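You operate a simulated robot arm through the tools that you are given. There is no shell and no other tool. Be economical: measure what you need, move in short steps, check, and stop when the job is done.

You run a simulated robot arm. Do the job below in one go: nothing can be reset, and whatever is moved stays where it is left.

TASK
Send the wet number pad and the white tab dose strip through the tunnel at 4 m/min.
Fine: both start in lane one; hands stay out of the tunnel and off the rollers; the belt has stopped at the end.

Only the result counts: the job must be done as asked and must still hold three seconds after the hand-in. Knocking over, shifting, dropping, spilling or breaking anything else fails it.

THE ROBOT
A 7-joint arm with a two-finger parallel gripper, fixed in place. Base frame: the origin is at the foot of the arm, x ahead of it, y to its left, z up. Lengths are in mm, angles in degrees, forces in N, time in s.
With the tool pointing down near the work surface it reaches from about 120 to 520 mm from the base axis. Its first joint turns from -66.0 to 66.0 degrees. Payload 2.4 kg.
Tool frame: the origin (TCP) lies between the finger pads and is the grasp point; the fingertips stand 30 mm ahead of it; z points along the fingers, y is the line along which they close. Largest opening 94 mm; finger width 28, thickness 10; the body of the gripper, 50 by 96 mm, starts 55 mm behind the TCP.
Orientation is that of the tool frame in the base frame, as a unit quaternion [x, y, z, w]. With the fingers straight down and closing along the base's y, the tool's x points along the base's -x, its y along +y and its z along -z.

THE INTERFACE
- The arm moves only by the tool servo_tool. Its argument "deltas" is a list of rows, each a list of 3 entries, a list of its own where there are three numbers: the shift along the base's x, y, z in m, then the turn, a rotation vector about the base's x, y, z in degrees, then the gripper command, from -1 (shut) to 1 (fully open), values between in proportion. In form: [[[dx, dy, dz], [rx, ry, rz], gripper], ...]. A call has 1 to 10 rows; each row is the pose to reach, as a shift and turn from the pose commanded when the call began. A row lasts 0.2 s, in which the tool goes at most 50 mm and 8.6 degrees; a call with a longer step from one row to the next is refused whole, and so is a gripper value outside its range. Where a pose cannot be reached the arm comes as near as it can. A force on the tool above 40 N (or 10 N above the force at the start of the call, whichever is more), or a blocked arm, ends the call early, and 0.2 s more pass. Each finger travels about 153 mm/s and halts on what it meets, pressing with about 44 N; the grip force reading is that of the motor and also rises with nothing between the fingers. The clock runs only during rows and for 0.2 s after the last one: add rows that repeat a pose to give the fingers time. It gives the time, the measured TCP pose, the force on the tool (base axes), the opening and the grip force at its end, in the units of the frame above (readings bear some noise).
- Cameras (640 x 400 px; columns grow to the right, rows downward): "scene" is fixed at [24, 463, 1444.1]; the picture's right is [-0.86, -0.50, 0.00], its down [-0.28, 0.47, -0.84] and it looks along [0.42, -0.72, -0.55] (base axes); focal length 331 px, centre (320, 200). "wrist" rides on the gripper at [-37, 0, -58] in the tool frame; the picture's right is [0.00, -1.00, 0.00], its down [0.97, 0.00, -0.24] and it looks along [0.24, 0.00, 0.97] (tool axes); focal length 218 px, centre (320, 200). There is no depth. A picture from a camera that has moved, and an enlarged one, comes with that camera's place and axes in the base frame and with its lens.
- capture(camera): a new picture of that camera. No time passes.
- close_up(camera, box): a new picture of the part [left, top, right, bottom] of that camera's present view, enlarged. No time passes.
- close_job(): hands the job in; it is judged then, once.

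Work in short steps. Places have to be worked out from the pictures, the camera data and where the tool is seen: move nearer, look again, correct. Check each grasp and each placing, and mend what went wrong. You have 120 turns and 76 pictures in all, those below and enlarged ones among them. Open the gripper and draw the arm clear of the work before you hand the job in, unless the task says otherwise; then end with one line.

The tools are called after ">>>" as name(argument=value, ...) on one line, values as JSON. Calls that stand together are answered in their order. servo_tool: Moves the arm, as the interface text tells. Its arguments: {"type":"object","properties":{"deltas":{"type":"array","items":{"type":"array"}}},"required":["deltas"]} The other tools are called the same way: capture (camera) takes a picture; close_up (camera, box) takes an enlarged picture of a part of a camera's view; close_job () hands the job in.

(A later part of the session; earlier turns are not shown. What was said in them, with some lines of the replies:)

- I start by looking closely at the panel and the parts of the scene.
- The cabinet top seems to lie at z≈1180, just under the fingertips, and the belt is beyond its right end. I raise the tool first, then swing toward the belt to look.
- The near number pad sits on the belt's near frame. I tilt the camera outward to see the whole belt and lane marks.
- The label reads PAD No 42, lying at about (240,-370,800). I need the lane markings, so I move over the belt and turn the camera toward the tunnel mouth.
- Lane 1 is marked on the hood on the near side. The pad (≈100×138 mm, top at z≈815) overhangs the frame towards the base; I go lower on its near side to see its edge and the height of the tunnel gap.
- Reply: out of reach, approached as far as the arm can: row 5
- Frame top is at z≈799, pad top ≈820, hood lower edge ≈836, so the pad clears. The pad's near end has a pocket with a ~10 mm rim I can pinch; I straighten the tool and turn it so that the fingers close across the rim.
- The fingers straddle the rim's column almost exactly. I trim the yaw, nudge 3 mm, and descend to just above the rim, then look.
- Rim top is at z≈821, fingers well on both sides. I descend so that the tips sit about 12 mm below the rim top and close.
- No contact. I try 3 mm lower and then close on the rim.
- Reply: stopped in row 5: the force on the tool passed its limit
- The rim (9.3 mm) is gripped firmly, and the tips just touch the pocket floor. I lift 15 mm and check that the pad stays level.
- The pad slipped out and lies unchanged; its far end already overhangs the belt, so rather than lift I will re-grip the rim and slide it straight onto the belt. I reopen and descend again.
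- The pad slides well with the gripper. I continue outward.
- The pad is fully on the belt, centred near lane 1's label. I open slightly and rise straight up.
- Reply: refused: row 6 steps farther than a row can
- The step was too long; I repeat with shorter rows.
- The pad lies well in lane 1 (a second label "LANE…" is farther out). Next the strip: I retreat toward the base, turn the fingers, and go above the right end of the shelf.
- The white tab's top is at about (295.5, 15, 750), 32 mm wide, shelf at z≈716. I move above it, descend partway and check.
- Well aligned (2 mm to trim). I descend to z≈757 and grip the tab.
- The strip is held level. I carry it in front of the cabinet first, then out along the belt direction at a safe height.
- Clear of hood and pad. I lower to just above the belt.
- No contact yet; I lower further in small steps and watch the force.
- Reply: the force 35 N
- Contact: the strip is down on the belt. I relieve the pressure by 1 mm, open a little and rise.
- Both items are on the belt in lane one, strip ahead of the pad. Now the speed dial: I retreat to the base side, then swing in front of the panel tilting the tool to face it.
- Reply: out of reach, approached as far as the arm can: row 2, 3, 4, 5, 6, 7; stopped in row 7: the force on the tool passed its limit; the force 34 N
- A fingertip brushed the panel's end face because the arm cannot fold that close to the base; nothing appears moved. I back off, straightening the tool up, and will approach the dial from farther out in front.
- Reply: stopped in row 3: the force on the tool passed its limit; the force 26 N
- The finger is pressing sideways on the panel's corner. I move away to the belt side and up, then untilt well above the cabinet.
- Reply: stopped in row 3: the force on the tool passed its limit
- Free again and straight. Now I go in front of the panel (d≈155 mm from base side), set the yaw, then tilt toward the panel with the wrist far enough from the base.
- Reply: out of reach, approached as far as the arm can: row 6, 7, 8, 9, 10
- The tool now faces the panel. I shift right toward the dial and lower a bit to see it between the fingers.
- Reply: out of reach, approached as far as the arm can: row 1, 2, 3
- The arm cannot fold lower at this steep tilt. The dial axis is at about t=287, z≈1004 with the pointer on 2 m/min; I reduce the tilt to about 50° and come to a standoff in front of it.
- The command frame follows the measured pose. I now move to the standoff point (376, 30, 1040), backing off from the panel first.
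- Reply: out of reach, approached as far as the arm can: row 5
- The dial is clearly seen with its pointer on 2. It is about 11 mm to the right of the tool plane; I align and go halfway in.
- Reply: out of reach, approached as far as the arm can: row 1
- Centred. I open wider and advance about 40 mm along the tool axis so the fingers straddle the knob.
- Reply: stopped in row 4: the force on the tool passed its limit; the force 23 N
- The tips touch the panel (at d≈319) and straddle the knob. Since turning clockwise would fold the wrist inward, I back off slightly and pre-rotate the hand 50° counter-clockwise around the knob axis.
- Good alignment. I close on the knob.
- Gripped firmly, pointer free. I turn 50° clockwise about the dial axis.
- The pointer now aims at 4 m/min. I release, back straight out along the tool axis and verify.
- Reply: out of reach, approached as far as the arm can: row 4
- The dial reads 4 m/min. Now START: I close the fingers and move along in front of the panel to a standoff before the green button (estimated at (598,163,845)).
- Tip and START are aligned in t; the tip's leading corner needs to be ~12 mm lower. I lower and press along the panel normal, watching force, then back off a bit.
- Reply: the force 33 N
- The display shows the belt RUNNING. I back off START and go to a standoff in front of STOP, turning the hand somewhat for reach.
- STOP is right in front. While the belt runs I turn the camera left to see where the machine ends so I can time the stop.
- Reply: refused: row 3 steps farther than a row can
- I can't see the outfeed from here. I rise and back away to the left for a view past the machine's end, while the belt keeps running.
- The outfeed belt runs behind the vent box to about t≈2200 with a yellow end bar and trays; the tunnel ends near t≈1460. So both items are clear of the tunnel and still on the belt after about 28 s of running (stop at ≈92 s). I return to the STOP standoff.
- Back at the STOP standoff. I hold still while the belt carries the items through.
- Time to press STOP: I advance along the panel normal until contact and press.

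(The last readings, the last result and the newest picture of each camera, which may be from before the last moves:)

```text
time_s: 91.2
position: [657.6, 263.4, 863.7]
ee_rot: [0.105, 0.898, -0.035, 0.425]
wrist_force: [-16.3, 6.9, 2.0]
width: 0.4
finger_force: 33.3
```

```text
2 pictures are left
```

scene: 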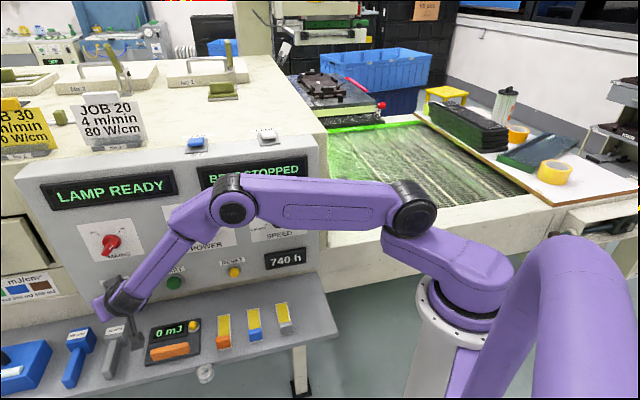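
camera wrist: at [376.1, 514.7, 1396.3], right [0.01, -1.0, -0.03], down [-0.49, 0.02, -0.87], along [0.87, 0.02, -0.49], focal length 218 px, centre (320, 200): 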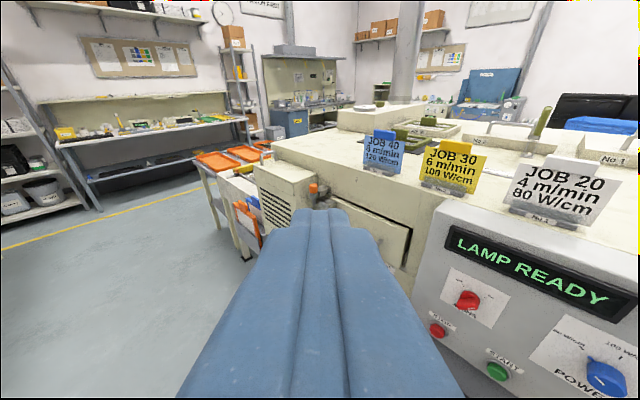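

The belt is STOPPED. I back off, rise to the left viewpoint and open the gripper, to check the outfeed with a remaining picture.

>>> servo_tool(deltas=[[[-0.025, 0.025, 0], [0, 0, 0], -1], [[-0.045, 0.045, 0.02], [0, 0, 2], -1], [[-0.06, 0.065, 0.06], [0, 0, 4], -1], [[-0.08, 0.085, 0.1], [0, 0, 6], -1], [[-0.1, 0.105, 0.138], [0, 0, 8], -0.5], [[-0.12, 0.125, 0.176], [0, 0, 10], -0.2], [[-0.14, 0.145, 0.214], [0, 0, 12], 0], [[-0.16, 0.165, 0.252], [0, 0, 13], 0], [[-0.18, 0.185, 0.29], [0, 0, 13], 0], [[-0.2, 0.205, 0.328], [0, 0, 13], 0]])

>>> servo_tool(deltas=[[[-0.01, 0.02, 0.04], [0, -8, 0], 0], [[-0.02, 0.04, 0.08], [0, -16, 0], 0], [[-0.03, 0.06, 0.12], [0, -24, 0], 0], [[-0.03, 0.07, 0.165], [0, -27, 0], 1], [[-0.03, 0.08, 0.21], [0, -27, 0], 1], [[-0.03, 0.08, 0.21], [0, -27, 0], 1], [[-0.03, 0.08, 0.21], [0, -27, 0], 1]])

>>> close_up(camera="wrist", box=[200, 100, 360, 200])

```text
time_s: 93.4
position: [459.0, 463.8, 1192.3]
ee_rot: [0.006, 0.904, 0.011, 0.427]
wrist_force: [-0.6, -0.6, 0.5]
width: 47.1
finger_force: 0.0
```

```text
time_s: 95.0
position: [428.2, 542.0, 1401.5]
ee_rot: [0.003, 0.779, 0.012, 0.626]
wrist_force: [0.1, 0.3, 0.1]
width: 93.9
finger_force: 0.0
```

```text
4.00 times, centred on (280, 150) of wrist
camera zoom: at [380.6, 540.2, 1450.9], right [0.01, -1.0, -0.02], down [-0.44, 0.01, -0.9], along [0.9, 0.02, -0.44], focal length 873 px, centre (480, 400)
```

zoom: 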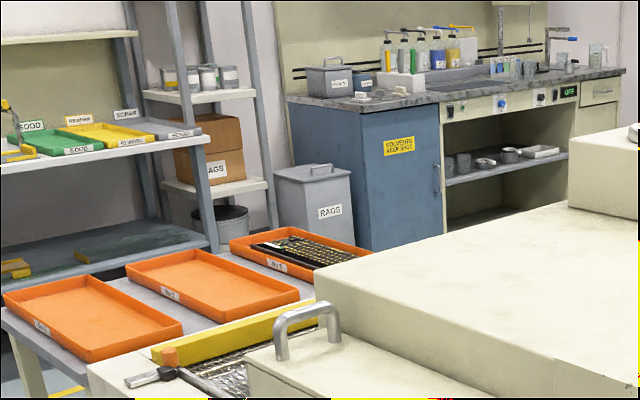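

The outfeed has lane trays at the end; the part of the belt I can see is empty. I move a bit higher and left to look over the vent box at the rest of the outfeed.

>>> servo_tool(deltas=[[[-0.025, 0.02, 0.03], [0, 0, 0], 1], [[-0.05, 0.04, 0.06], [0, 0, 0], 1], [[-0.075, 0.06, 0.09], [0, 0, 0], 1], [[-0.1, 0.08, 0.12], [0, 0, 0], 1], [[-0.12, 0.1, 0.15], [0, 0, 0], 1]])

```text
time_s: 96.2
position: [354.8, 548.4, 1428.8]
ee_rot: [0.002, 0.779, 0.013, 0.627]
wrist_force: [-0.1, -0.7, -0.1]
width: 93.9
finger_force: 0.1
out of reach, approached as far as the arm can: row 1, 2, 3, 4, 5
```

>>> close_up(camera="wrist", box=[220, 140, 348, 220])

```text
5.00 times, centred on (284, 180) of wrist
camera zoom: at [305.3, 546.3, 1477.7], right [0.01, -1.0, -0.02], down [-0.44, 0.01, -0.9], along [0.9, 0.02, -0.44], focal length 1091 px, centre (500, 300)
```

zoom: 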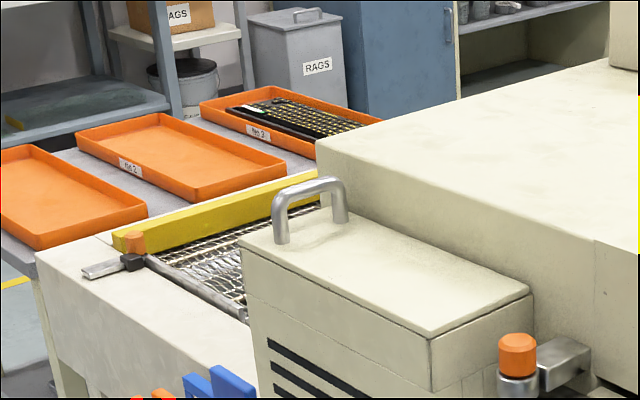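

The pad and dose strip went through at 4 m/min from lane one. At that speed and run time, both should be past the tunnel exit and on the outfeed belt. I stopped the belt and the display reads BELT STOPPED. The gripper is open and the arm is clear, so I hand in.

>>> close_job()

```text
The job is handed in.
```

I set the dial to 4 m/min, started the belt with the wet number pad and the white-tab strip in lane one, then pressed STOP, and the display shows the belt stopped. I did not see either item come out, because the vent box hides that stretch. From the speed and run time, both should be past the exit and still on the outfeed belt. One fingertip brushed the end of the control panel during the job, and I saw nothing move.
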